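You operate a simulated robot arm through the tools that you are given. There is no shell and no other tool. Be economical: measure what you need, move in short steps, check, and stop when the job is done.

You are at the controls of a simulated robot arm. One attempt, no reset.

JOB
Redo the shelf screw that the controller shows as NOT OK.
Fine: reset key, dial to the value on the yellow card, one run on that screw alone; driver back in its holder, dial off.

It is judged by the outcome, as a careful person would: the job done as asked, and still so three seconds after it is handed in. It fails if anything else is knocked over, pushed out of place, dropped, spilled or broken.

ROBOT AND FRAMES
A 7-joint arm with a two-finger parallel gripper, fixed in place. Base frame: the origin is at the foot of the arm, x ahead of it, y to its left, z up; the work surface is at about z = 6. Lengths are in mm, angles in degrees, forces in N, time in s.
With the tool pointing down near the work surface it reaches from about 240 to 620 mm from the base axis. Its first joint turns from -66.0 to 66.0 degrees. Payload 2.6 kg.
The TCP is the grasp point between the finger pads, 30 mm short of the fingertips. In the tool frame z runs along the fingers and y along their closing line. The gripper opens to 94 mm. The fingers are 28 mm wide and 10 mm thick; the gripper's body (50 by 96 mm) begins 55 mm behind the TCP.
Orientation is that of the tool frame in the base frame, as a unit quaternion [x, y, z, w]. With the fingers straight down and closing along the base's y, the tool's x points along the base's -x, its y along +y and its z along -z.

CONTROLS
- The arm moves only by the tool drive_tool. Its arguments are lists of equal length, an entry for each row: "fingers": the closure in counts, from 0 (fully open) to 255 (shut); "xyz": the shift along the base's x, y, z in units of 400 mm (1.0 is 400 mm), a list of three; "angular": the turn, a rotation vector about the base's x, y, z in units of 120 degrees (1.0 is 120 degrees), a list of three. In form: {"fingers": [fingers, ...], "xyz": [[tx, ty, tz], ...], "angular": [[ax, ay, az], ...]}. A call has 1 to 10 rows; each row is the pose to reach, as a shift and turn from the pose commanded when the call began. A call with a number of a shift or a turn outside -1 to 1 is refused whole. A row lasts 0.2 s, in which the tool goes at most 50 mm and 8.6 degrees; a call with a longer step from one row to the next is refused whole, and so is a gripper value outside its range. Where a pose cannot be reached the arm comes as near as it can. A force on the tool above 40 N (or 10 N above the force at the start of the call, whichever is more), or a blocked arm, ends the call early, and 0.2 s more pass. Each finger travels about 72 mm/s and halts on what it meets, pressing with about 43 N; the grip force reading is that of the motor and also rises with nothing between the fingers. The clock runs only during rows and for 0.2 s after the last one: add rows that repeat a pose to give the fingers time. It gives the time, the measured TCP pose, the force on the tool (base axes), the opening and the grip force at its end, in the units of the frame above (readings bear some noise), and new pictures: "pictures" is both (left out), scene, wrist or none.
- Cameras (640 x 400 px; columns grow to the right, rows downward): "scene" is fixed at [53.9, 460.2, 554.4]; the picture's right is [-0.47, -0.89, 0.00], its down [-0.59, 0.31, -0.75] and it looks along [0.66, -0.35, -0.66] (base axes); focal length 214 px, centre (320, 200). "wrist" rides on the gripper at [76, 14, -102] in the tool frame; the picture's right is [-0.18, 0.98, 0.00], its down [-0.75, -0.14, -0.64] and it looks along [-0.63, -0.12, 0.77] (tool axes); focal length 243 px, centre (320, 200). There is no depth. A picture from a camera that has moved, and an enlarged one, comes with that camera's place and axes in the base frame and with its lens.
- close_up(camera, box): a new picture of the part [left, top, right, bottom] of that camera's present view, enlarged. No time passes.
- job_done(): hands the job in; it is judged then, once.

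Work in short steps. Places have to be worked out from the pictures, the camera data and where the tool is seen: move nearer, look again, correct. Check each grasp and each placing, and mend what went wrong. You have 120 turns and 170 pictures in all, those below and enlarged ones among them. Open the gripper and draw the arm clear of the work before you hand the job in, unless the task says otherwise; then end with one line.

The tools are called after ">>>" by a JSON object that holds its "method" and its "body". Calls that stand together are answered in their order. drive_tool: Moves the arm, as the interface text tells. Its arguments: {"type":"object","properties":{"fingers":{"type":"array"},"xyz":{"type":"array"},"angular":{"type":"array"},"pictures":{"type":"string","enum":["both","scene","wrist","none"]}},"required":["fingers","xyz","angular"]} The other tools are called the same way: close_up (camera, box) takes an enlarged picture of a part of a camera's view; job_done () hands the job in.

At the start:

```text
time: 0.0
position: [248.6, 297.2, 396.8]
tool_rot: [-0.001, 1.0, -0.001, 0.0]
contact_force: [-0.8, -0.4, 0.6]
opening: 94.0
gripper_force: 0.1
```

scene: 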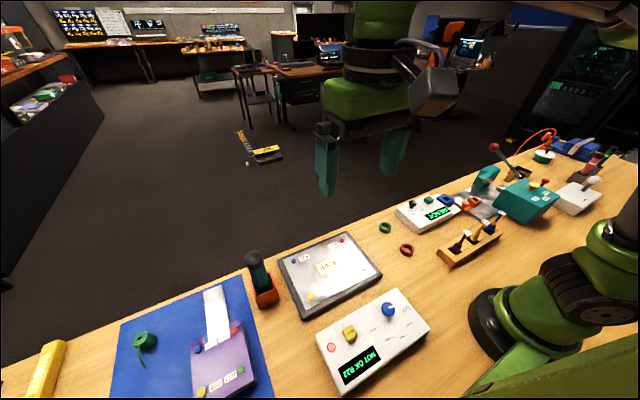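
wrist: 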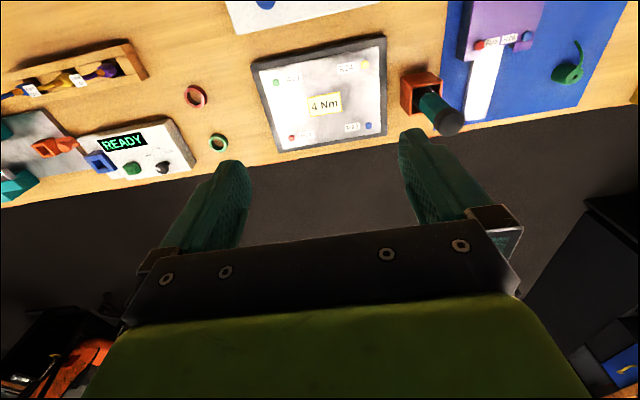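

I'll look closer at the controller, the plate with the yellow card, and the driver before moving.

>>> {"method": "close_up", "body": {"camera": "scene", "box": [300, 280, 440, 400]}}

>>> {"method": "close_up", "body": {"camera": "wrist", "box": [240, 20, 480, 170]}}

>>> {"method": "close_up", "body": {"camera": "scene", "box": [110, 230, 390, 400]}}

>>> {"method": "close_up", "body": {"camera": "scene", "box": [370, 120, 620, 280]}}

```text
3.33 times, centred on (370, 340) of scene
camera zoom: at [53.9, 460.2, 554.4], right [-0.47, -0.89, 0.0], down [-0.59, 0.31, -0.75], along [0.66, -0.35, -0.66], focal length 715 px, centre (153, -267)
```

zoom: 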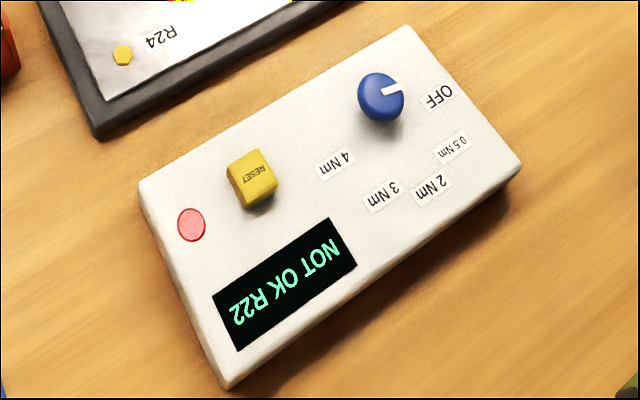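

```text
2.67 times, centred on (360, 95) of wrist
camera zoom: at [171.7, 311.0, 499.1], right [0.18, 0.98, 0.0], down [0.75, -0.14, 0.64], along [0.63, -0.12, -0.77], focal length 647 px, centre (213, 480)
```

zoom: 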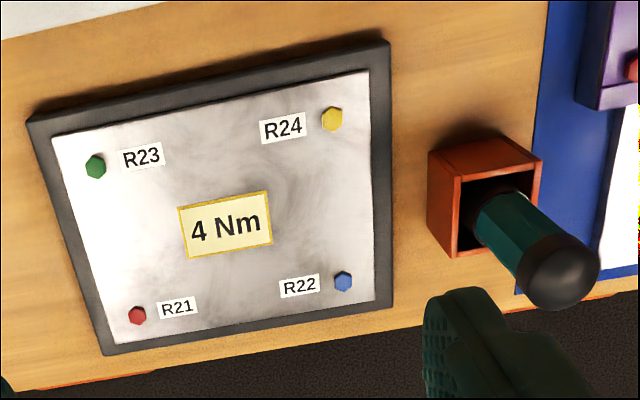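

```text
2.29 times, centred on (250, 315) of scene
camera zoom: at [53.9, 460.2, 554.4], right [-0.47, -0.89, 0.0], down [-0.59, 0.31, -0.75], along [0.66, -0.35, -0.66], focal length 490 px, centre (480, -63)
```

zoom: 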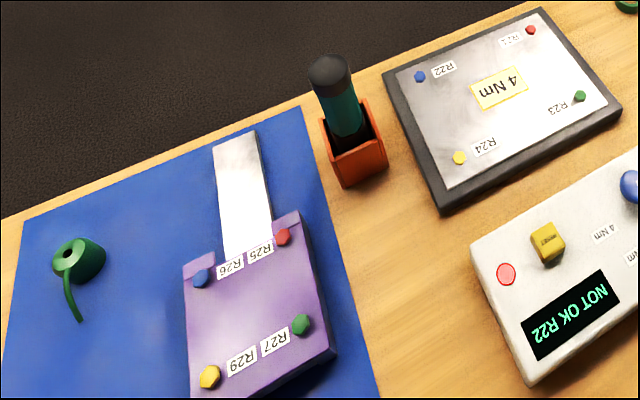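

```text
2.50 times, centred on (495, 200) of scene
camera zoom: at [53.9, 460.2, 554.4], right [-0.47, -0.89, 0.0], down [-0.59, 0.31, -0.75], along [0.66, -0.35, -0.66], focal length 536 px, centre (-118, 200)
```

zoom: 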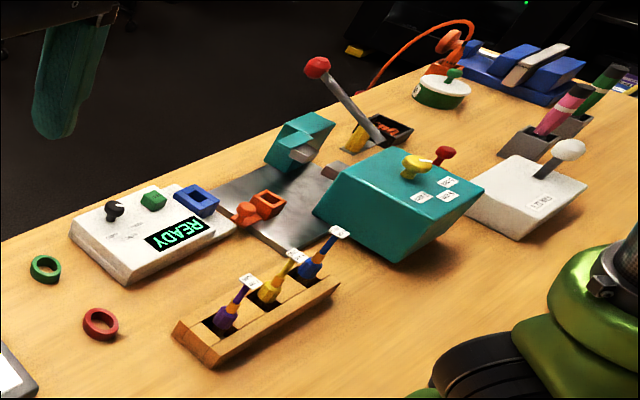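

The display shows NOT OK R22. R22 is the blue screw on the grey plate, at about (386, 369), and the card says 4 Nm. The dial points to OFF. I'll move over the controller to look at the reset key and dial up close.

>>> {"method": "drive_tool", "body": {"fingers": [0, 0, 0, 0, 0, 0], "xyz": [[-0.04, 0.01, -0.08], [-0.08, 0.02, -0.16], [-0.12, 0.03, -0.24], [-0.16, 0.04, -0.32], [-0.2, 0.04, -0.38], [-0.22, 0.04, -0.42]], "angular": [[0, 0, 0], [0, 0, 0], [0, 0, 0], [0, 0, 0], [0, 0, 0], [0, 0, 0]]}}

```text
time: 1.4
position: [160.0, 313.6, 229.7]
tool_rot: [0.0, 1.0, 0.0, -0.001]
contact_force: [0.4, 0.8, 0.8]
opening: 93.9
gripper_force: 0.1
camera wrist: at [83.2, 328.4, 331.1], right [0.18, 0.98, 0.0], down [0.75, -0.14, 0.64], along [0.63, -0.12, -0.77], focal length 243 px, centre (320, 200)
```

scene: 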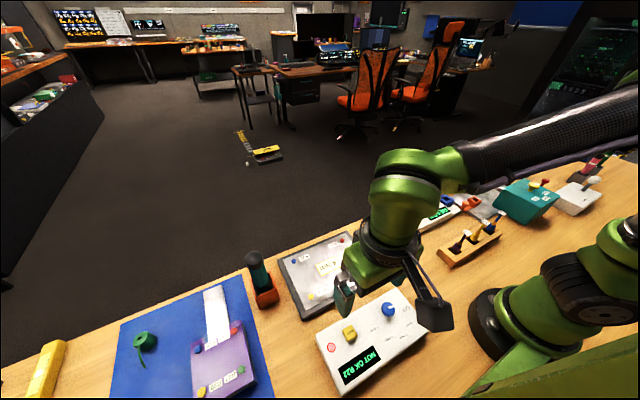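
wrist: 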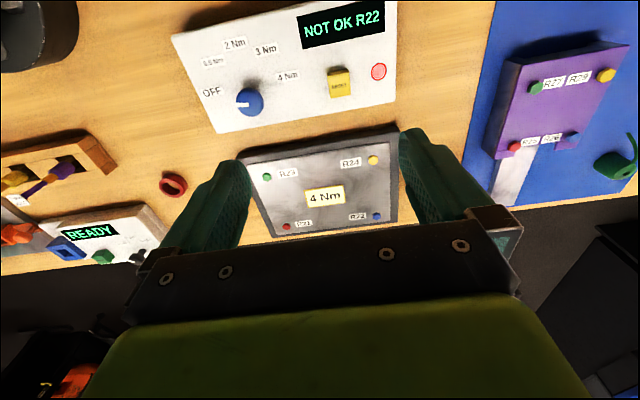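

The key and dial are both in the wrist view, so I'll zoom in to triangulate them.

>>> {"method": "close_up", "body": {"camera": "wrist", "box": [170, 0, 410, 150]}}

```text
2.67 times, centred on (290, 75) of wrist
camera zoom: at [83.2, 328.4, 331.1], right [0.18, 0.98, 0.0], down [0.75, -0.14, 0.64], along [0.63, -0.12, -0.77], focal length 647 px, centre (400, 533)
```

zoom: 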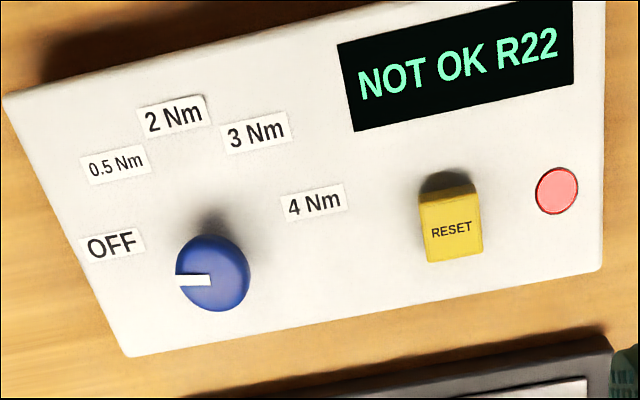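

The reset key top is at about (158, 335, 55). I'll shut the fingers and come down to just above it.

>>> {"method": "drive_tool", "body": {"fingers": [255, 255, 255, 255, 255], "xyz": [[0, 0.03, -0.08], [-0.005, 0.0535, -0.16], [-0.005, 0.0535, -0.24], [-0.005, 0.0535, -0.31], [-0.005, 0.0535, -0.325]], "angular": [[0, 0, 0], [0, 0, 0], [0, 0, 0], [0, 0, 0], [0, 0, 0]]}}

```text
time: 2.6
position: [158.2, 334.4, 98.9]
tool_rot: [0.0, 1.0, 0.0, 0.0]
contact_force: [-0.2, 0.5, 0.1]
opening: 0.0
gripper_force: 33.0
camera wrist: at [80.5, 349.1, 200.5], right [0.18, 0.98, 0.0], down [0.75, -0.14, 0.64], along [0.63, -0.12, -0.77], focal length 243 px, centre (320, 200)
```

scene: 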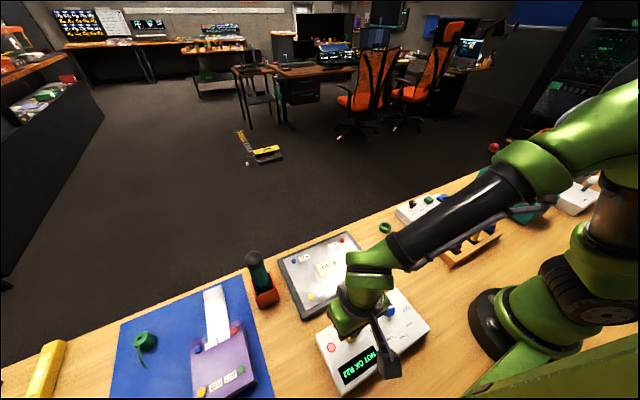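
wrist: 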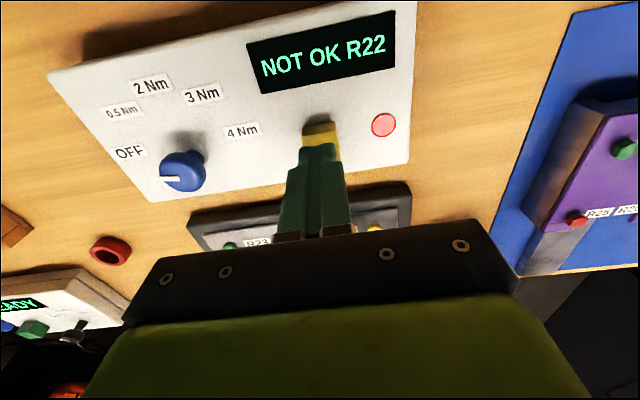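

The tips are directly above the key, so I'll lower in 2 mm steps until it presses.

>>> {"method": "drive_tool", "body": {"fingers": [255, 255, 255, 255, 255, 255, 255, 255], "xyz": [[0, 0, -0.01], [0, 0, -0.02], [0, 0, -0.025], [0, 0, -0.03], [0, 0, -0.035], [0, 0, -0.04], [0, 0, -0.0425], [0, 0, -0.045]], "angular": [[0, 0, 0], [0, 0, 0], [0, 0, 0], [0, 0, 0], [0, 0, 0], [0, 0, 0], [0, 0, 0], [0, 0, 0]], "pictures": "wrist"}}

```text
time: 4.4
position: [158.7, 334.0, 81.8]
tool_rot: [-0.002, 1.0, -0.001, -0.001]
contact_force: [0.5, -0.9, 0.1]
opening: 0.0
gripper_force: 33.5
camera wrist: at [81.3, 348.6, 183.9], right [0.18, 0.98, 0.0], down [0.75, -0.14, 0.64], along [0.63, -0.12, -0.77], focal length 243 px, centre (320, 200)
```

wrist: 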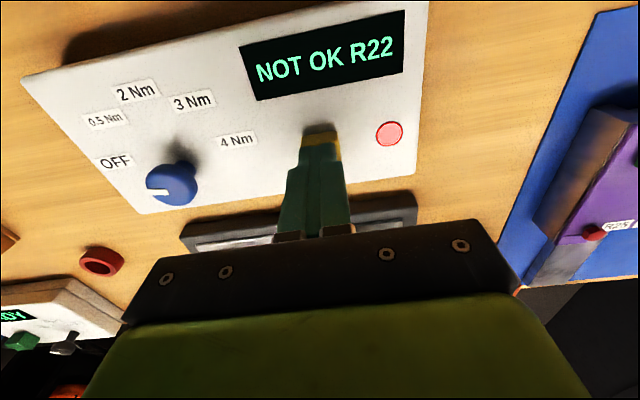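

No contact force yet, so I'll keep going down slowly.

>>> {"method": "drive_tool", "body": {"fingers": [255, 255, 255, 255, 255], "xyz": [[0, 0, -0.004], [0, 0, -0.008], [0, 0, -0.012], [0, 0, -0.016], [0, 0, -0.02]], "angular": [[0, 0, 0], [0, 0, 0], [0, 0, 0], [0, 0, 0], [0, 0, 0]], "pictures": "wrist"}}

```text
time: 5.6
position: [158.9, 334.7, 73.3]
tool_rot: [0.001, 1.0, 0.0, 0.0]
contact_force: [-1.1, -7.2, 20.9]
opening: 0.1
gripper_force: 32.8
camera wrist: at [81.8, 348.3, 176.4], right [0.19, 0.98, 0.0], down [0.75, -0.14, 0.64], along [0.63, -0.12, -0.77], focal length 243 px, centre (320, 200)
```

wrist: 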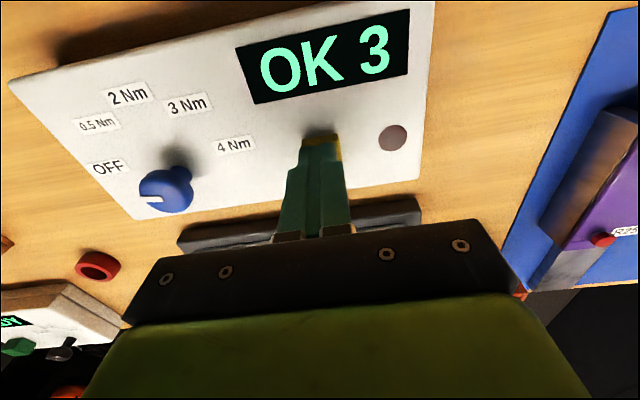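

The reset took: the display now reads "OK 3" and the lamp is off. I'll lift, move over the dial and open the fingers.

>>> {"method": "drive_tool", "body": {"fingers": [255, 255, 255, 120, 120, 120, 120], "xyz": [[0, 0, 0.08], [0, 0, 0.16], [0, -0.08, 0.18], [0, -0.16, 0.18], [0, -0.24, 0.18], [0, -0.24, 0.18], [0, -0.24, 0.18]], "angular": [[0, 0, 0], [0, 0, 0], [0, 0, 0], [0, 0, 0], [0, 0, 0], [0, 0, 0], [0, 0, 0]], "pictures": "wrist"}}

>>> {"method": "close_up", "body": {"camera": "wrist", "box": [160, 20, 480, 220]}}

```text
time: 7.2
position: [157.6, 237.6, 142.9]
tool_rot: [-0.001, 1.0, 0.0, 0.001]
contact_force: [0.7, -0.7, -0.5]
opening: 49.7
gripper_force: 0.1
camera wrist: at [81.0, 252.0, 245.1], right [0.18, 0.98, 0.0], down [0.75, -0.14, 0.64], along [0.63, -0.12, -0.77], focal length 243 px, centre (320, 200)
```

wrist: 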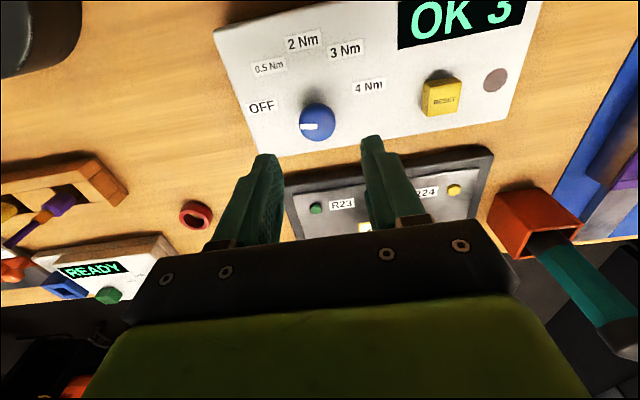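

```text
2.00 times, centred on (320, 120) of wrist
camera zoom: at [81.0, 252.0, 245.1], right [0.18, 0.98, 0.0], down [0.75, -0.14, 0.64], along [0.63, -0.12, -0.77], focal length 485 px, centre (320, 360)
```

zoom: 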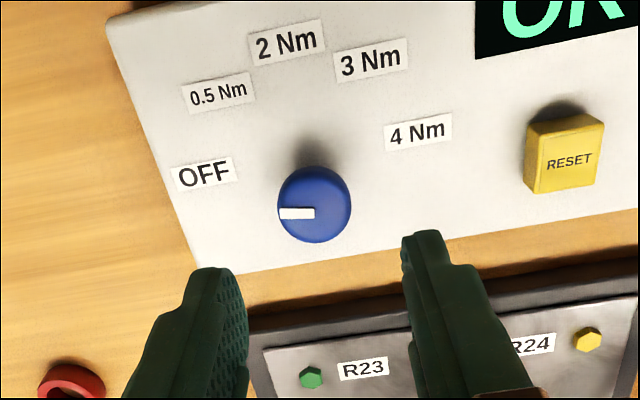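

The dial knob centre is at about (160, 235), its top near z=52, and it's about 30 mm across. Going from OFF to 4 Nm is about 160° clockwise seen from above. I'll pre-turn the wrist by +80°.

>>> {"method": "drive_tool", "body": {"fingers": [90, 90, 90, 90, 90, 90, 90, 90, 90, 90], "xyz": [[0.005, -0.006, 0], [0.005, -0.006, 0], [0.005, -0.006, 0], [0.005, -0.006, 0], [0.005, -0.006, 0], [0.005, -0.006, 0], [0.005, -0.006, 0], [0.005, -0.006, 0], [0.005, -0.006, 0], [0.005, -0.006, 0]], "angular": [[0, 0, 0.0667], [0, 0, 0.1333], [0, 0, 0.2], [0, 0, 0.2667], [0, 0, 0.3333], [0, 0, 0.4], [0, 0, 0.4667], [0, 0, 0.5333], [0, 0, 0.6], [0, 0, 0.6667]]}}

```text
time: 9.4
position: [161.8, 235.1, 144.8]
tool_rot: [-0.644, 0.765, 0.0, 0.0]
contact_force: [-0.2, 0.3, -0.7]
opening: 60.8
gripper_force: 0.1
camera wrist: at [133.6, 163.6, 247.0], right [-0.94, 0.35, 0.0], down [0.27, 0.72, 0.64], along [0.22, 0.6, -0.77], focal length 243 px, centre (320, 200)
```

scene: 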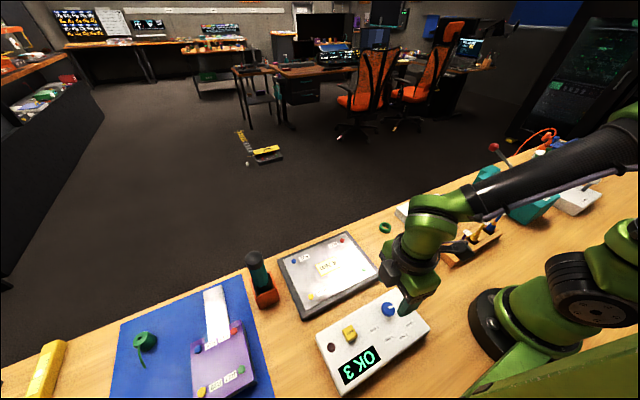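
wrist: 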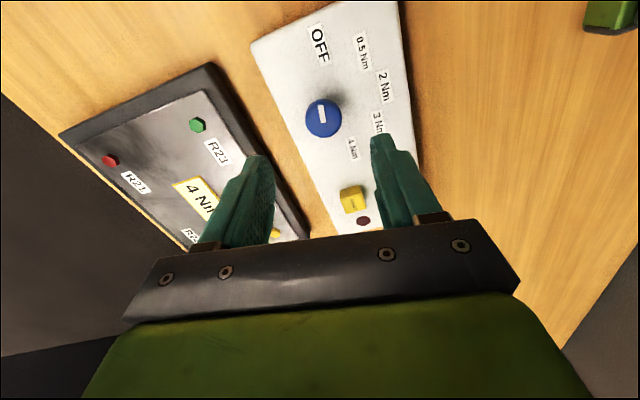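

The pre-turn worked, and the knob is centred at about (158.5, 234.7). I'll descend around it and then close.

>>> {"method": "drive_tool", "body": {"fingers": [90, 90, 90, 90, 255, 255, 255, 255], "xyz": [[-0.007, 0, -0.08], [-0.007, 0, -0.15], [-0.007, 0, -0.18], [-0.007, 0, -0.19], [-0.007, 0, -0.19], [-0.007, 0, -0.19], [-0.007, 0, -0.19], [-0.007, 0, -0.19]], "angular": [[0, 0, 0], [0, 0, 0], [0, 0, 0], [0, 0, 0], [0, 0, 0], [0, 0, 0], [0, 0, 0], [0, 0, 0]]}}

```text
time: 11.2
position: [158.2, 235.7, 68.4]
tool_rot: [-0.643, 0.766, 0.001, -0.002]
contact_force: [-24.5, 8.9, 2.2]
opening: 29.4
gripper_force: 45.4
camera wrist: at [130.9, 164.1, 170.7], right [-0.94, 0.35, 0.0], down [0.27, 0.72, 0.64], along [0.22, 0.6, -0.77], focal length 243 px, centre (320, 200)
```

scene: 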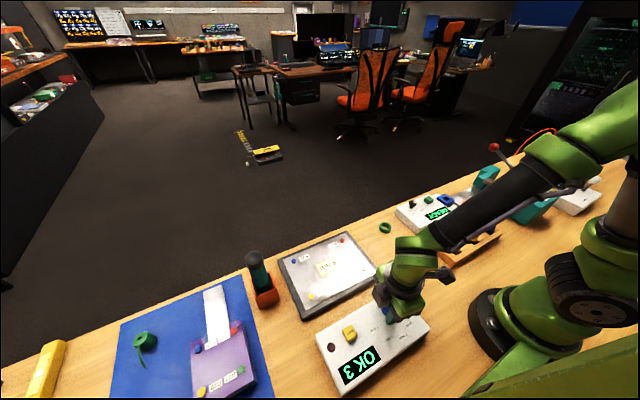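
wrist: 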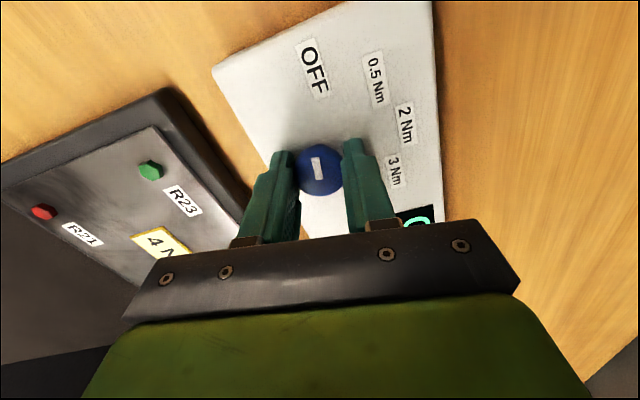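

The knob is gripped at 29 mm with a small side load. I'll ease 2 mm in -x to centre, then start turning.

>>> {"method": "drive_tool", "body": {"fingers": [255, 255, 255, 255], "xyz": [[-0.003, 0, 0], [-0.006, 0, 0], [-0.006, 0, 0], [-0.006, 0, 0]], "angular": [[0, 0, 0], [0, 0, 0], [0, 0, -0.03], [0, 0, -0.06]], "pictures": "wrist"}}

```text
time: 12.2
position: [157.3, 235.3, 67.7]
tool_rot: [-0.592, 0.806, 0.0, 0.003]
contact_force: [25.4, 8.1, -30.3]
opening: 29.5
gripper_force: 45.6
camera wrist: at [120.7, 167.4, 171.0], right [-0.88, 0.47, 0.0], down [0.36, 0.68, 0.65], along [0.3, 0.57, -0.76], focal length 243 px, centre (320, 200)
```

wrist: 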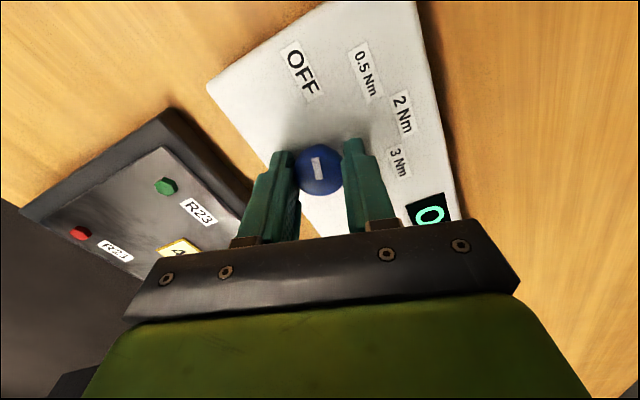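

The knob turns with the gripper. I'll relieve the load by about 1 mm and turn another 60°.

>>> {"method": "drive_tool", "body": {"fingers": [255, 255, 255, 255, 255, 255, 255, 255, 255], "xyz": [[0.003, 0, -0.002], [0.003, 0, -0.002], [0.003, 0, -0.002], [0.003, 0, -0.002], [0.003, 0, -0.002], [0.003, 0, -0.002], [0.003, 0, -0.002], [0.003, 0, -0.002], [0.003, 0, -0.002]], "angular": [[0, 0, 0], [0, 0, -0.0625], [0, 0, -0.125], [0, 0, -0.1875], [0, 0, -0.25], [0, 0, -0.3125], [0, 0, -0.375], [0, 0, -0.4375], [0, 0, -0.5]], "pictures": "wrist"}}

```text
time: 14.2
position: [157.2, 234.8, 69.1]
tool_rot: [-0.112, 0.994, 0.001, 0.002]
contact_force: [28.0, -12.4, 23.0]
opening: 29.6
gripper_force: 44.7
camera wrist: at [79.5, 232.7, 170.6], right [-0.04, 1.0, 0.0], down [0.76, 0.03, 0.64], along [0.64, 0.02, -0.76], focal length 243 px, centre (320, 200)
```

wrist: 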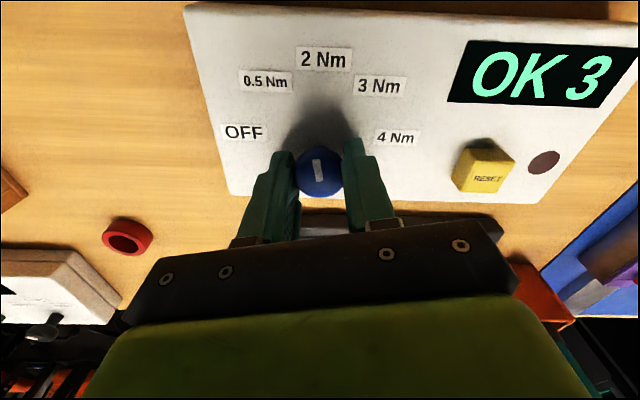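

The pointer is now near 2 Nm, at about -167°. I'll relieve the load and turn another 75°.

>>> {"method": "drive_tool", "body": {"fingers": [255, 255, 255, 255, 255, 255, 255, 255, 255, 255], "xyz": [[0.003, -0.001, 0.001], [0.003, -0.001, 0.001], [0.003, -0.001, 0.001], [0.003, -0.001, 0.001], [0.003, -0.001, 0.001], [0.003, -0.001, 0.001], [0.003, -0.001, 0.001], [0.003, -0.001, 0.001], [0.003, -0.001, 0.001], [0.003, -0.001, 0.001]], "angular": [[0, 0, -0.0625], [0, 0, -0.125], [0, 0, -0.1875], [0, 0, -0.25], [0, 0, -0.3125], [0, 0, -0.375], [0, 0, -0.4375], [0, 0, -0.5], [0, 0, -0.5625], [0, 0, -0.625]], "pictures": "wrist"}}

>>> {"method": "close_up", "body": {"camera": "wrist", "box": [200, 50, 440, 200]}}

```text
time: 16.4
position: [157.9, 236.7, 69.3]
tool_rot: [0.518, 0.856, 0.001, 0.0]
contact_force: [23.6, 4.6, -26.9]
opening: 29.2
gripper_force: 45.5
camera wrist: at [134.0, 310.0, 171.3], right [0.96, 0.29, 0.0], down [0.22, -0.73, 0.64], along [0.19, -0.61, -0.77], focal length 243 px, centre (320, 200)
```

wrist: 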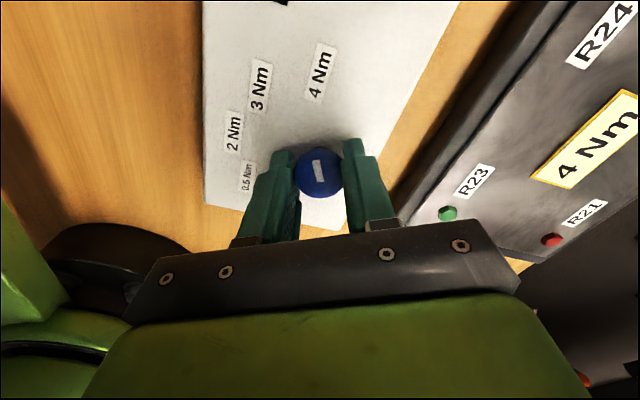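

```text
2.67 times, centred on (320, 125) of wrist
camera zoom: at [134.0, 310.0, 171.3], right [0.96, 0.29, 0.0], down [0.22, -0.73, 0.64], along [0.19, -0.61, -0.77], focal length 647 px, centre (320, 400)
```

zoom: 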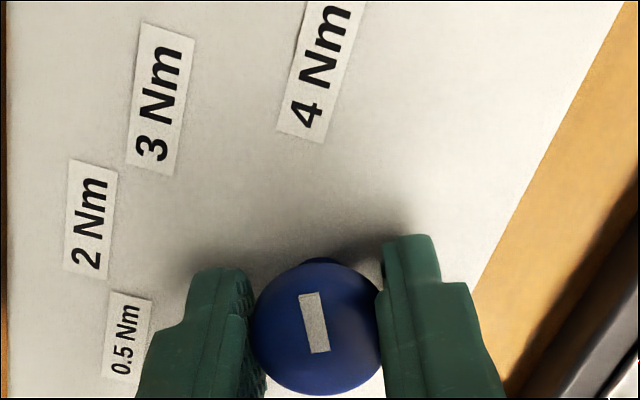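

The pointer is at about 116°, and 4 Nm should be near 100°. I'll turn the last 16°.

>>> {"method": "drive_tool", "body": {"fingers": [255, 255, 255, 255], "xyz": [[0.001, 0, -0.002], [0.001, 0, -0.002], [0.001, 0, -0.002], [0.001, 0, -0.002]], "angular": [[0, 0, -0.05], [0, 0, -0.1], [0, 0, -0.14], [0, 0, -0.14]], "pictures": "wrist"}}

```text
time: 17.4
position: [157.9, 235.6, 67.7]
tool_rot: [0.636, 0.772, 0.0, 0.0]
contact_force: [7.5, -9.4, 32.5]
opening: 29.3
gripper_force: 44.8
camera wrist: at [156.7, 313.8, 170.6], right [1.0, 0.01, 0.0], down [0.0, -0.77, 0.64], along [0.0, -0.64, -0.77], focal length 243 px, centre (320, 200)
```

wrist: 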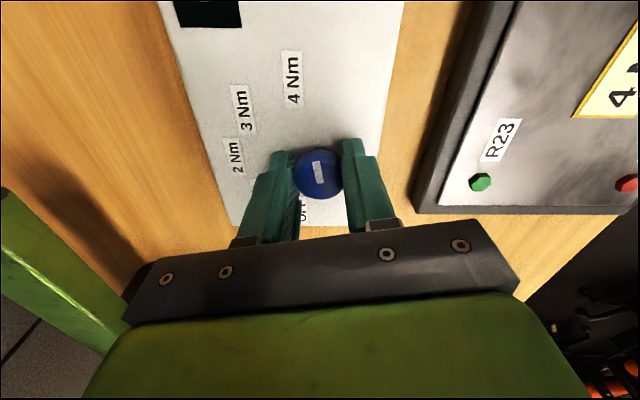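

Yaw is now -79°, so the pointer should be at about 100°. I'll release, lift and turn back partway to check.

>>> {"method": "drive_tool", "body": {"fingers": [120, 90, 90, 90, 90, 90, 90, 90, 90, 90], "xyz": [[0, 0, 0], [0, 0, 0], [0, 0, 0.05], [0, 0, 0.12], [0, 0, 0.2], [0, 0, 0.2], [0, 0, 0.2], [0, 0, 0.2], [0, 0, 0.2], [0, 0, 0.2]], "angular": [[0, 0, 0], [0, 0, 0], [0, 0, 0], [0, 0, 0], [0, 0, 0], [0, 0, 0.07], [0, 0, 0.14], [0, 0, 0.21], [0, 0, 0.28], [0, 0, 0.35]]}}

>>> {"method": "close_up", "body": {"camera": "wrist", "box": [160, 0, 480, 200]}}

>>> {"method": "close_up", "body": {"camera": "scene", "box": [300, 280, 440, 400]}}

```text
time: 19.6
position: [158.9, 234.3, 147.9]
tool_rot: [0.315, 0.949, 0.0, -0.001]
contact_force: [-0.1, -0.4, -0.2]
opening: 60.7
gripper_force: 0.0
camera wrist: at [104.8, 291.9, 250.0], right [0.74, 0.68, 0.0], down [0.52, -0.56, 0.64], along [0.43, -0.47, -0.77], focal length 243 px, centre (320, 200)
```

scene: 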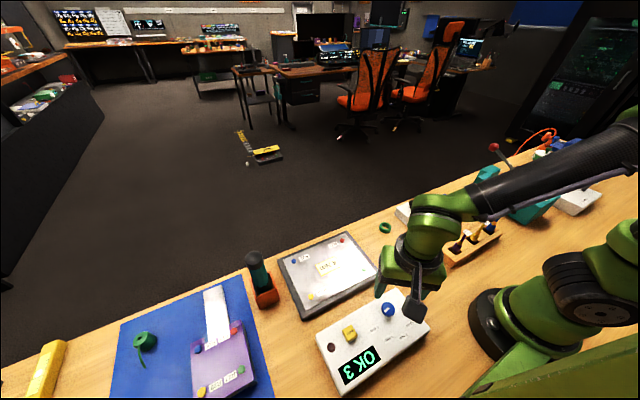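
wrist: 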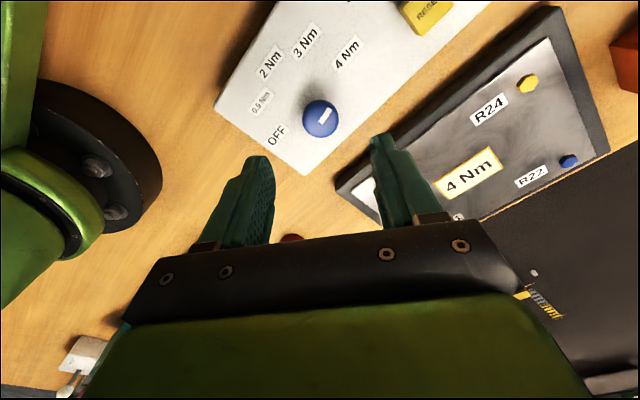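

```text
2.00 times, centred on (320, 100) of wrist
camera zoom: at [104.8, 291.9, 250.0], right [0.74, 0.68, 0.0], down [0.52, -0.56, 0.64], along [0.43, -0.47, -0.77], focal length 485 px, centre (320, 400)
```

zoom: 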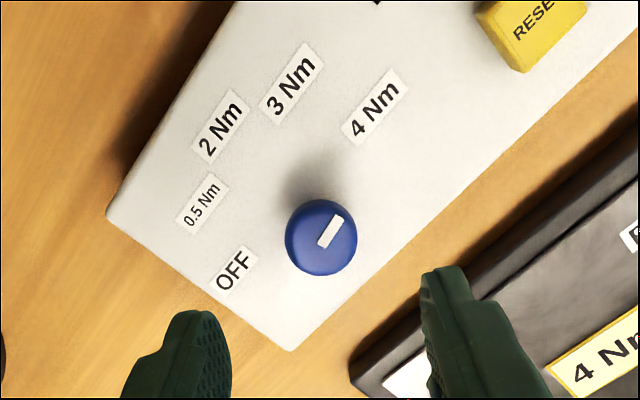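

```text
3.33 times, centred on (370, 340) of scene
camera zoom: at [53.9, 460.2, 554.4], right [-0.47, -0.89, 0.0], down [-0.59, 0.31, -0.75], along [0.66, -0.35, -0.66], focal length 715 px, centre (153, -267)
```

zoom: 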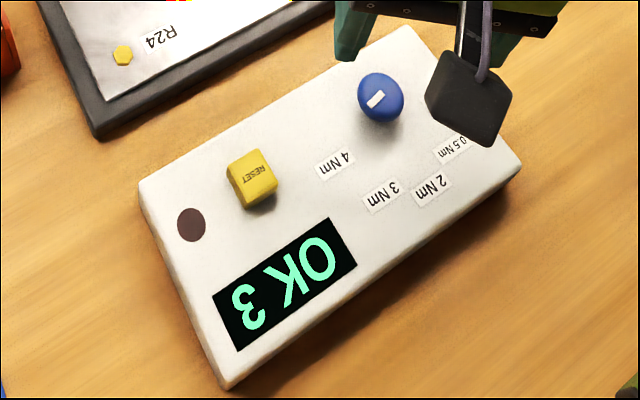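

The pointer reads about 101°, the mirror of OFF, so the dial is on 4 Nm. Next I'll go up and toward the driver to look at it.

>>> {"method": "drive_tool", "body": {"fingers": [90, 0, 0, 0, 0, 0, 0], "xyz": [[0.0, 0.0, 0.1], [0.05, 0.08, 0.18], [0.11, 0.16, 0.22], [0.17, 0.25, 0.25], [0.23, 0.34, 0.27], [0.29, 0.43, 0.28], [0.35, 0.51, 0.28]], "angular": [[0, 0, 0.04], [0, 0, 0.08], [0, 0, 0.13], [0, 0, 0.18], [0, 0, 0.23], [0, 0, 0.27], [0, 0, 0.306]], "pictures": "both"}}

>>> {"method": "close_up", "body": {"camera": "wrist", "box": [200, 40, 440, 190]}}

```text
time: 21.2
position: [300.3, 441.0, 257.6]
tool_rot: [0.0, 1.0, 0.0, -0.001]
contact_force: [1.1, 0.7, 0.7]
opening: 94.1
gripper_force: 0.1
camera wrist: at [224.0, 455.7, 359.8], right [0.19, 0.98, 0.0], down [0.75, -0.14, 0.64], along [0.63, -0.12, -0.77], focal length 243 px, centre (320, 200)
```

scene: 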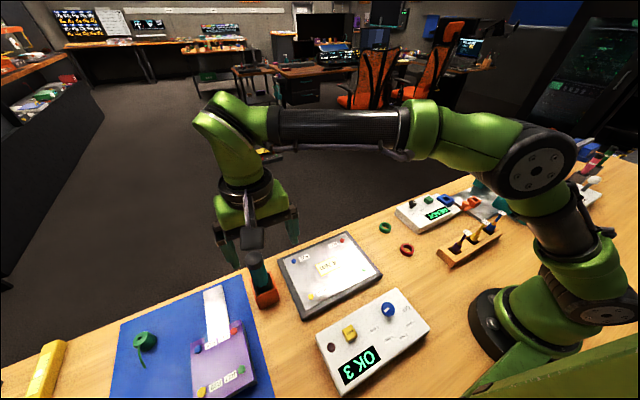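
wrist: 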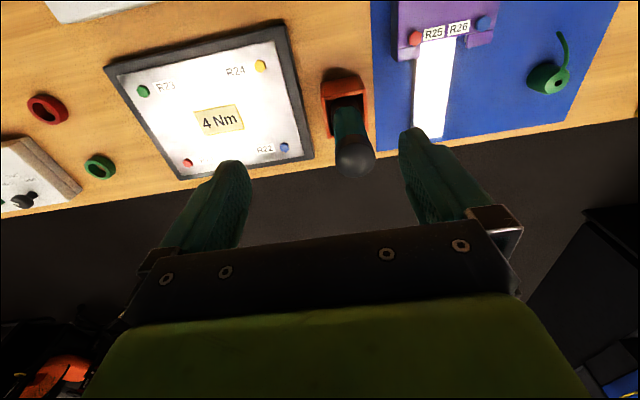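

```text
2.67 times, centred on (320, 115) of wrist
camera zoom: at [224.0, 455.7, 359.8], right [0.19, 0.98, 0.0], down [0.75, -0.14, 0.64], along [0.63, -0.12, -0.77], focal length 647 px, centre (320, 427)
```

zoom: 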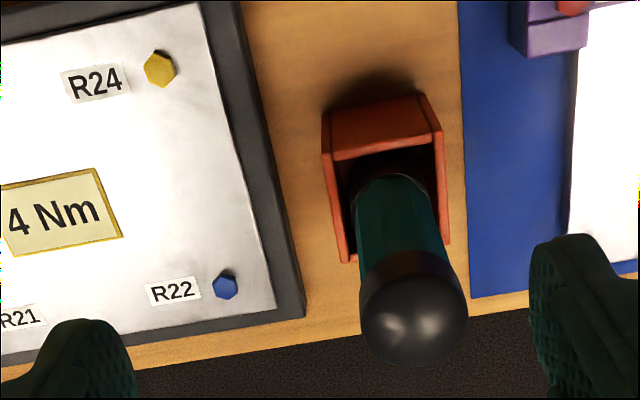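

The driver axis is at about (346, 466), its top near z≈158, and the holder rim near z≈50. I'll position directly above it with the fingers open and check the alignment.

>>> {"method": "drive_tool", "body": {"fingers": [0, 0, 0], "xyz": [[0.06, 0.03, -0.02], [0.114, 0.0625, -0.06], [0.114, 0.0625, -0.09]], "angular": [[0, 0, 0], [0, 0, 0], [0, 0, 0]]}}

>>> {"method": "close_up", "body": {"camera": "scene", "box": [180, 170, 340, 320]}}

```text
time: 22.0
position: [345.4, 464.9, 223.6]
tool_rot: [0.002, 1.0, 0.0, 0.0]
contact_force: [-0.8, 0.1, 0.4]
opening: 94.2
gripper_force: 0.0
camera wrist: at [268.2, 480.3, 325.1], right [0.19, 0.98, 0.0], down [0.75, -0.14, 0.64], along [0.63, -0.12, -0.77], focal length 243 px, centre (320, 200)
```

scene: 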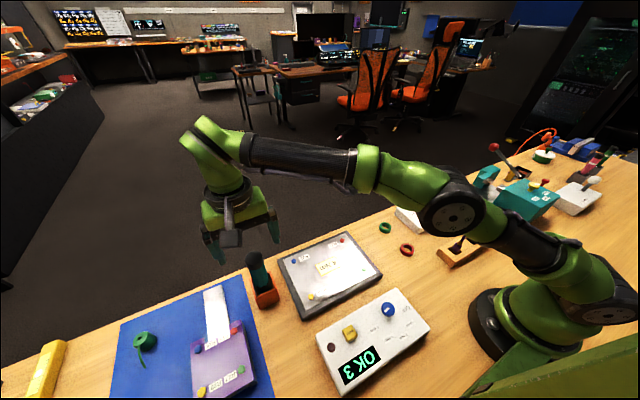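
wrist: 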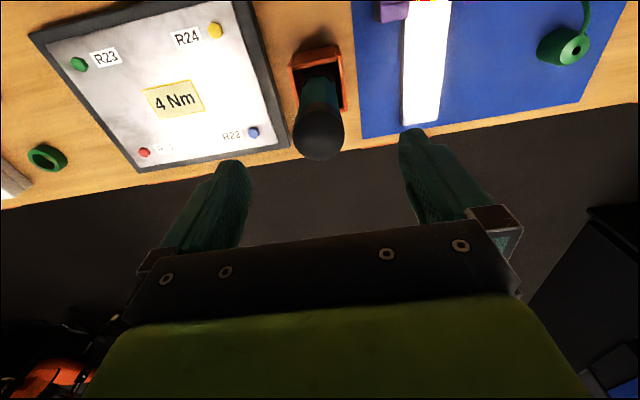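

```text
2.67 times, centred on (260, 245) of scene
camera zoom: at [53.9, 460.2, 554.4], right [-0.47, -0.89, 0.0], down [-0.59, 0.31, -0.75], along [0.66, -0.35, -0.66], focal length 572 px, centre (480, 80)
```

zoom: 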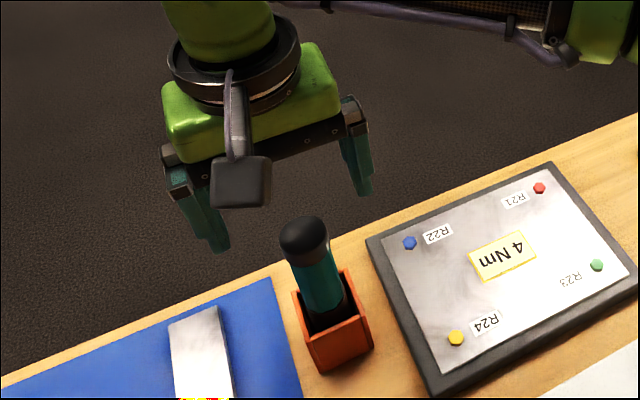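

The driver is at about (347, 464.5) and I'm aligned with it. I'll descend to TCP z≈118.

>>> {"method": "drive_tool", "body": {"fingers": [0, 0, 0, 0], "xyz": [[0.004, 0, -0.1], [0.004, 0, -0.2], [0.004, 0, -0.25], [0.004, 0, -0.264]], "angular": [[0, 0, 0], [0, 0, 0], [0, 0, 0], [0, 0, 0]]}}

>>> {"method": "close_up", "body": {"camera": "scene", "box": [180, 190, 340, 320]}}

```text
time: 23.0
position: [346.7, 465.1, 122.6]
tool_rot: [0.003, 1.0, 0.005, 0.003]
contact_force: [-3.2, -3.3, 35.2]
opening: 94.0
gripper_force: 0.0
camera wrist: at [269.4, 479.8, 224.9], right [0.19, 0.98, 0.01], down [0.75, -0.15, 0.65], along [0.64, -0.11, -0.76], focal length 243 px, centre (320, 200)
```

scene: 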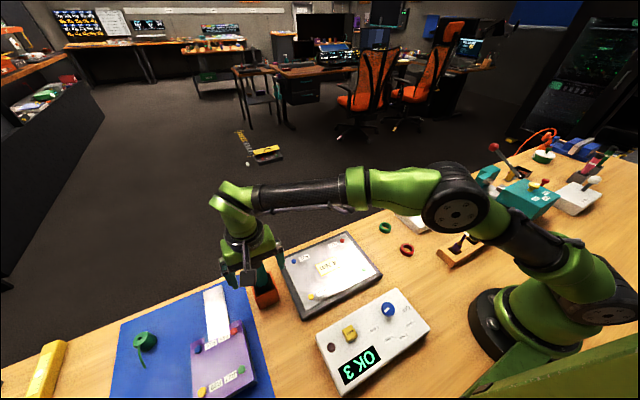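
wrist: 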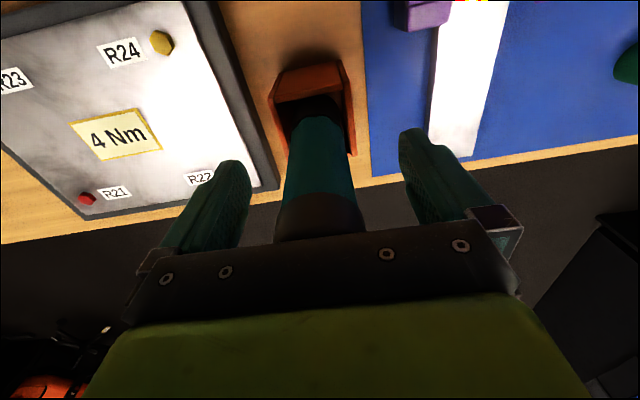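

```text
3.08 times, centred on (260, 255) of scene
camera zoom: at [53.8, 460.0, 554.6], right [-0.47, -0.89, 0.0], down [-0.59, 0.31, -0.75], along [0.66, -0.35, -0.66], focal length 660 px, centre (505, 31)
```

zoom: 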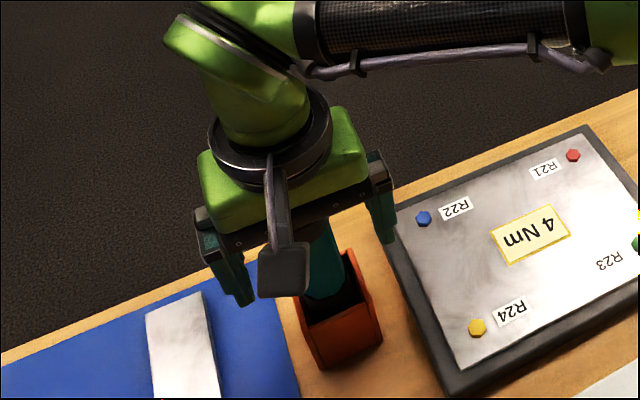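

The 35 N upward force means the palm touched the driver's cap, so its top is near z≈177. I'll back up about 10 mm, shift slightly in -x, and close.

>>> {"method": "drive_tool", "body": {"fingers": [0, 0, 255, 255, 255, 255, 255], "xyz": [[0, 0, 0.026], [-0.01, 0, 0.026], [-0.01, 0, 0.026], [-0.01, 0, 0.026], [-0.01, 0, 0.026], [-0.01, 0, 0.026], [-0.01, 0, 0.026]], "angular": [[0, 0, 0], [0, 0, 0], [0, 0, 0], [0, 0, 0], [0, 0, 0], [0, 0, 0], [0, 0, 0]]}}

>>> {"method": "close_up", "body": {"camera": "scene", "box": [180, 190, 340, 320]}}

```text
time: 24.6
position: [340.5, 462.9, 126.7]
tool_rot: [0.002, 1.0, 0.0, 0.001]
contact_force: [0.0, 0.2, 0.4]
opening: 34.6
gripper_force: 42.8
camera wrist: at [265.2, 479.1, 228.9], right [0.19, 0.98, 0.0], down [0.75, -0.14, 0.64], along [0.63, -0.12, -0.77], focal length 243 px, centre (320, 200)
```

scene: 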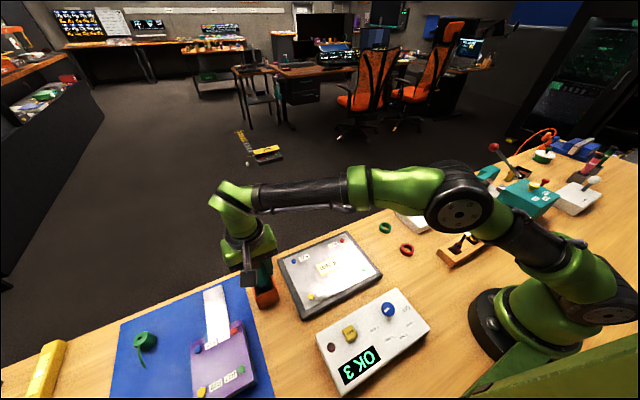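
wrist: 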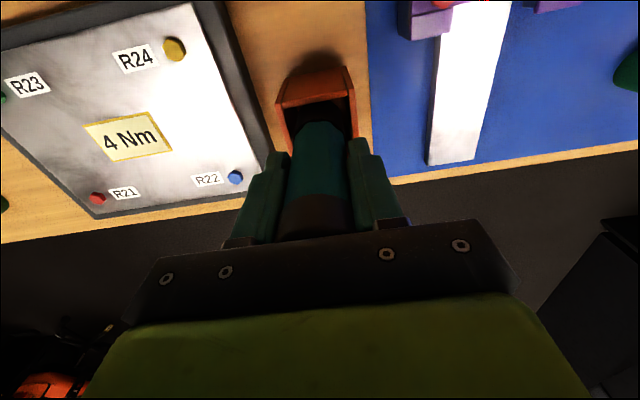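

```text
3.08 times, centred on (260, 255) of scene
camera zoom: at [54.0, 460.3, 554.4], right [-0.47, -0.89, 0.0], down [-0.59, 0.31, -0.75], along [0.66, -0.35, -0.66], focal length 660 px, centre (505, 31)
```

zoom: 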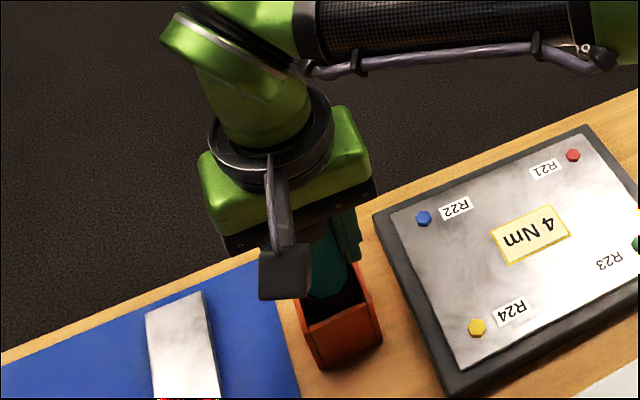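

The handle is gripped with a 34.6 mm opening at (340.5, 462.9, 126.7), which I'll remember for the return. Now I'll lift straight up.

>>> {"method": "drive_tool", "body": {"fingers": [255, 255, 255, 255, 255, 255, 255], "xyz": [[0, 0, 0.03], [0, 0, 0.07], [0, 0, 0.11], [0, 0, 0.15], [0, 0, 0.19], [0, 0, 0.23], [0, 0, 0.25]], "angular": [[0, 0, 0], [0, 0, 0], [0, 0, 0], [0, 0, 0], [0, 0, 0], [0, 0, 0], [0, 0, 0]]}}

>>> {"method": "close_up", "body": {"camera": "scene", "box": [180, 160, 340, 320]}}

>>> {"method": "close_up", "body": {"camera": "wrist", "box": [200, 40, 440, 240]}}

```text
time: 26.2
position: [339.1, 462.7, 230.4]
tool_rot: [0.002, 1.0, 0.0, 0.0]
contact_force: [0.5, -0.4, -3.0]
opening: 34.6
gripper_force: 42.8
camera wrist: at [263.7, 478.0, 331.3], right [0.19, 0.98, 0.0], down [0.75, -0.14, 0.64], along [0.63, -0.12, -0.77], focal length 243 px, centre (320, 200)
```

scene: 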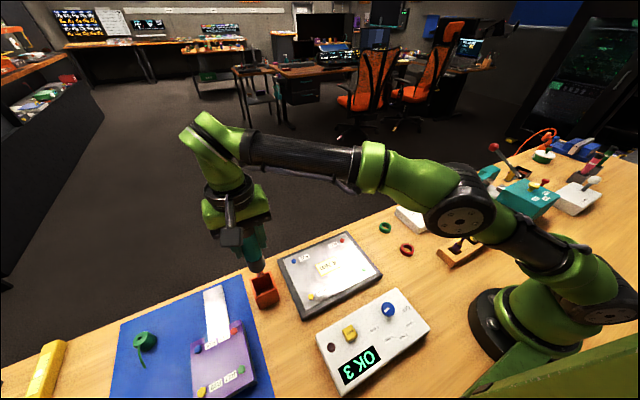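
wrist: 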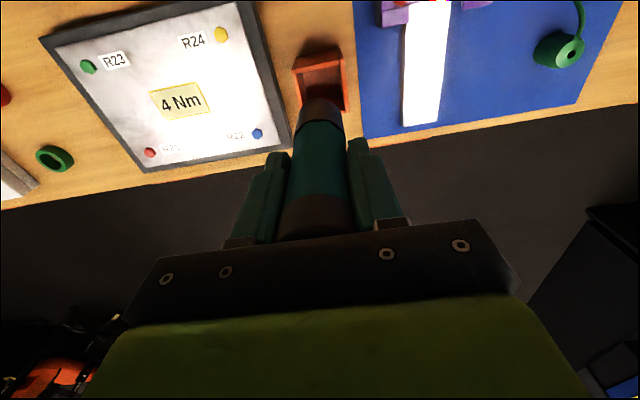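

```text
2.50 times, centred on (260, 240) of scene
camera zoom: at [54.0, 460.3, 554.4], right [-0.47, -0.89, 0.0], down [-0.59, 0.31, -0.75], along [0.66, -0.35, -0.66], focal length 536 px, centre (470, 100)
```

zoom: 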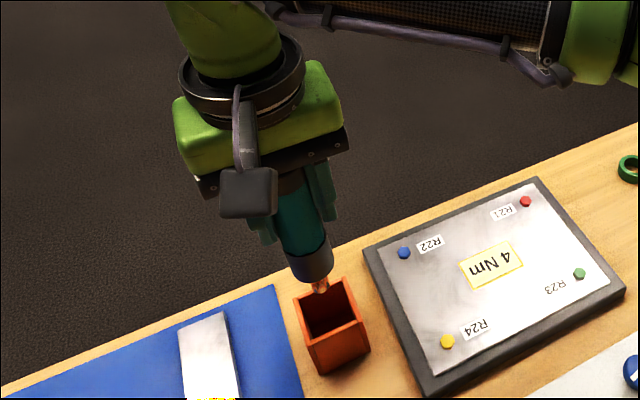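

```text
2.00 times, centred on (320, 140) of wrist
camera zoom: at [263.7, 478.0, 331.3], right [0.19, 0.98, 0.0], down [0.75, -0.14, 0.64], along [0.63, -0.12, -0.77], focal length 485 px, centre (320, 320)
```

zoom: 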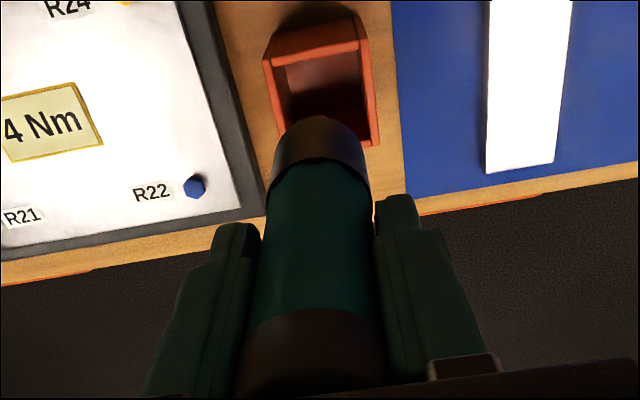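

The driver came out vertical with its copper tip about 125 mm below the TCP. I'll carry it over to R22 at about (386, 369) with the tip kept high.

>>> {"method": "drive_tool", "body": {"fingers": [255, 255, 255, 255, 255, 255], "xyz": [[0.02, -0.04, 0], [0.05, -0.1, 0], [0.08, -0.16, 0], [0.1, -0.2, 0], [0.117, -0.235, 0], [0.117, -0.235, -0.05]], "angular": [[0, 0, 0], [0, 0, 0], [0, 0, 0], [0, 0, 0], [0, 0, 0], [0, 0, 0]]}}

>>> {"method": "close_up", "body": {"camera": "scene", "box": [220, 170, 380, 320]}}

>>> {"method": "close_up", "body": {"camera": "wrist", "box": [200, 40, 440, 240]}}

```text
time: 27.6
position: [387.5, 369.9, 207.1]
tool_rot: [0.002, 1.0, 0.0, 0.0]
contact_force: [0.9, 0.0, -3.9]
opening: 34.2
gripper_force: 42.4
camera wrist: at [310.8, 384.5, 309.1], right [0.19, 0.98, 0.0], down [0.75, -0.14, 0.64], along [0.63, -0.12, -0.77], focal length 243 px, centre (320, 200)
```

scene: 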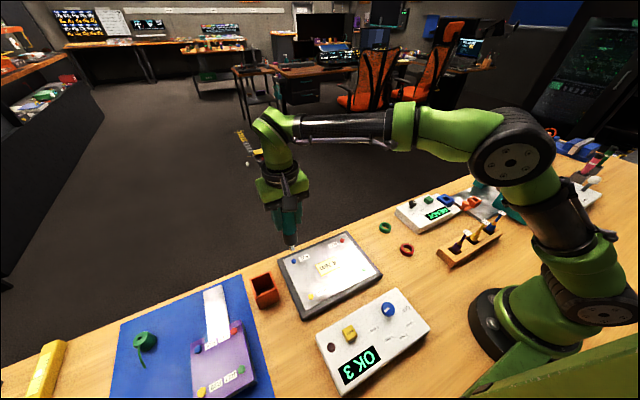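
wrist: 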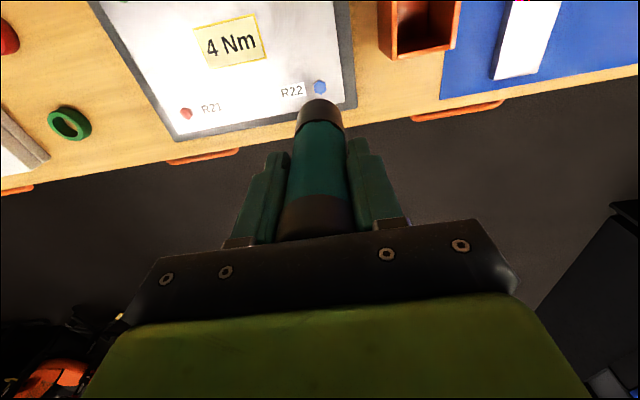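

```text
2.67 times, centred on (300, 245) of scene
camera zoom: at [54.0, 460.2, 554.4], right [-0.47, -0.89, 0.0], down [-0.59, 0.31, -0.75], along [0.66, -0.35, -0.66], focal length 572 px, centre (373, 80)
```

zoom: 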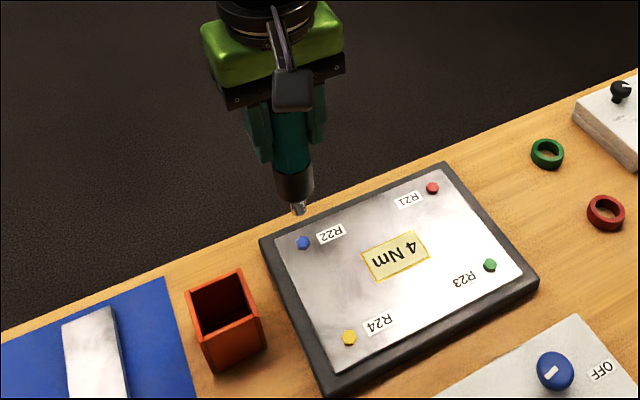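

```text
2.00 times, centred on (320, 140) of wrist
camera zoom: at [310.8, 384.5, 309.1], right [0.19, 0.98, 0.0], down [0.75, -0.14, 0.64], along [0.63, -0.12, -0.77], focal length 485 px, centre (320, 320)
```

zoom: 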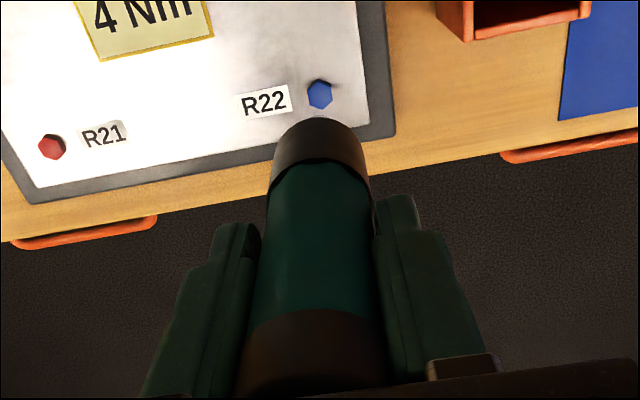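

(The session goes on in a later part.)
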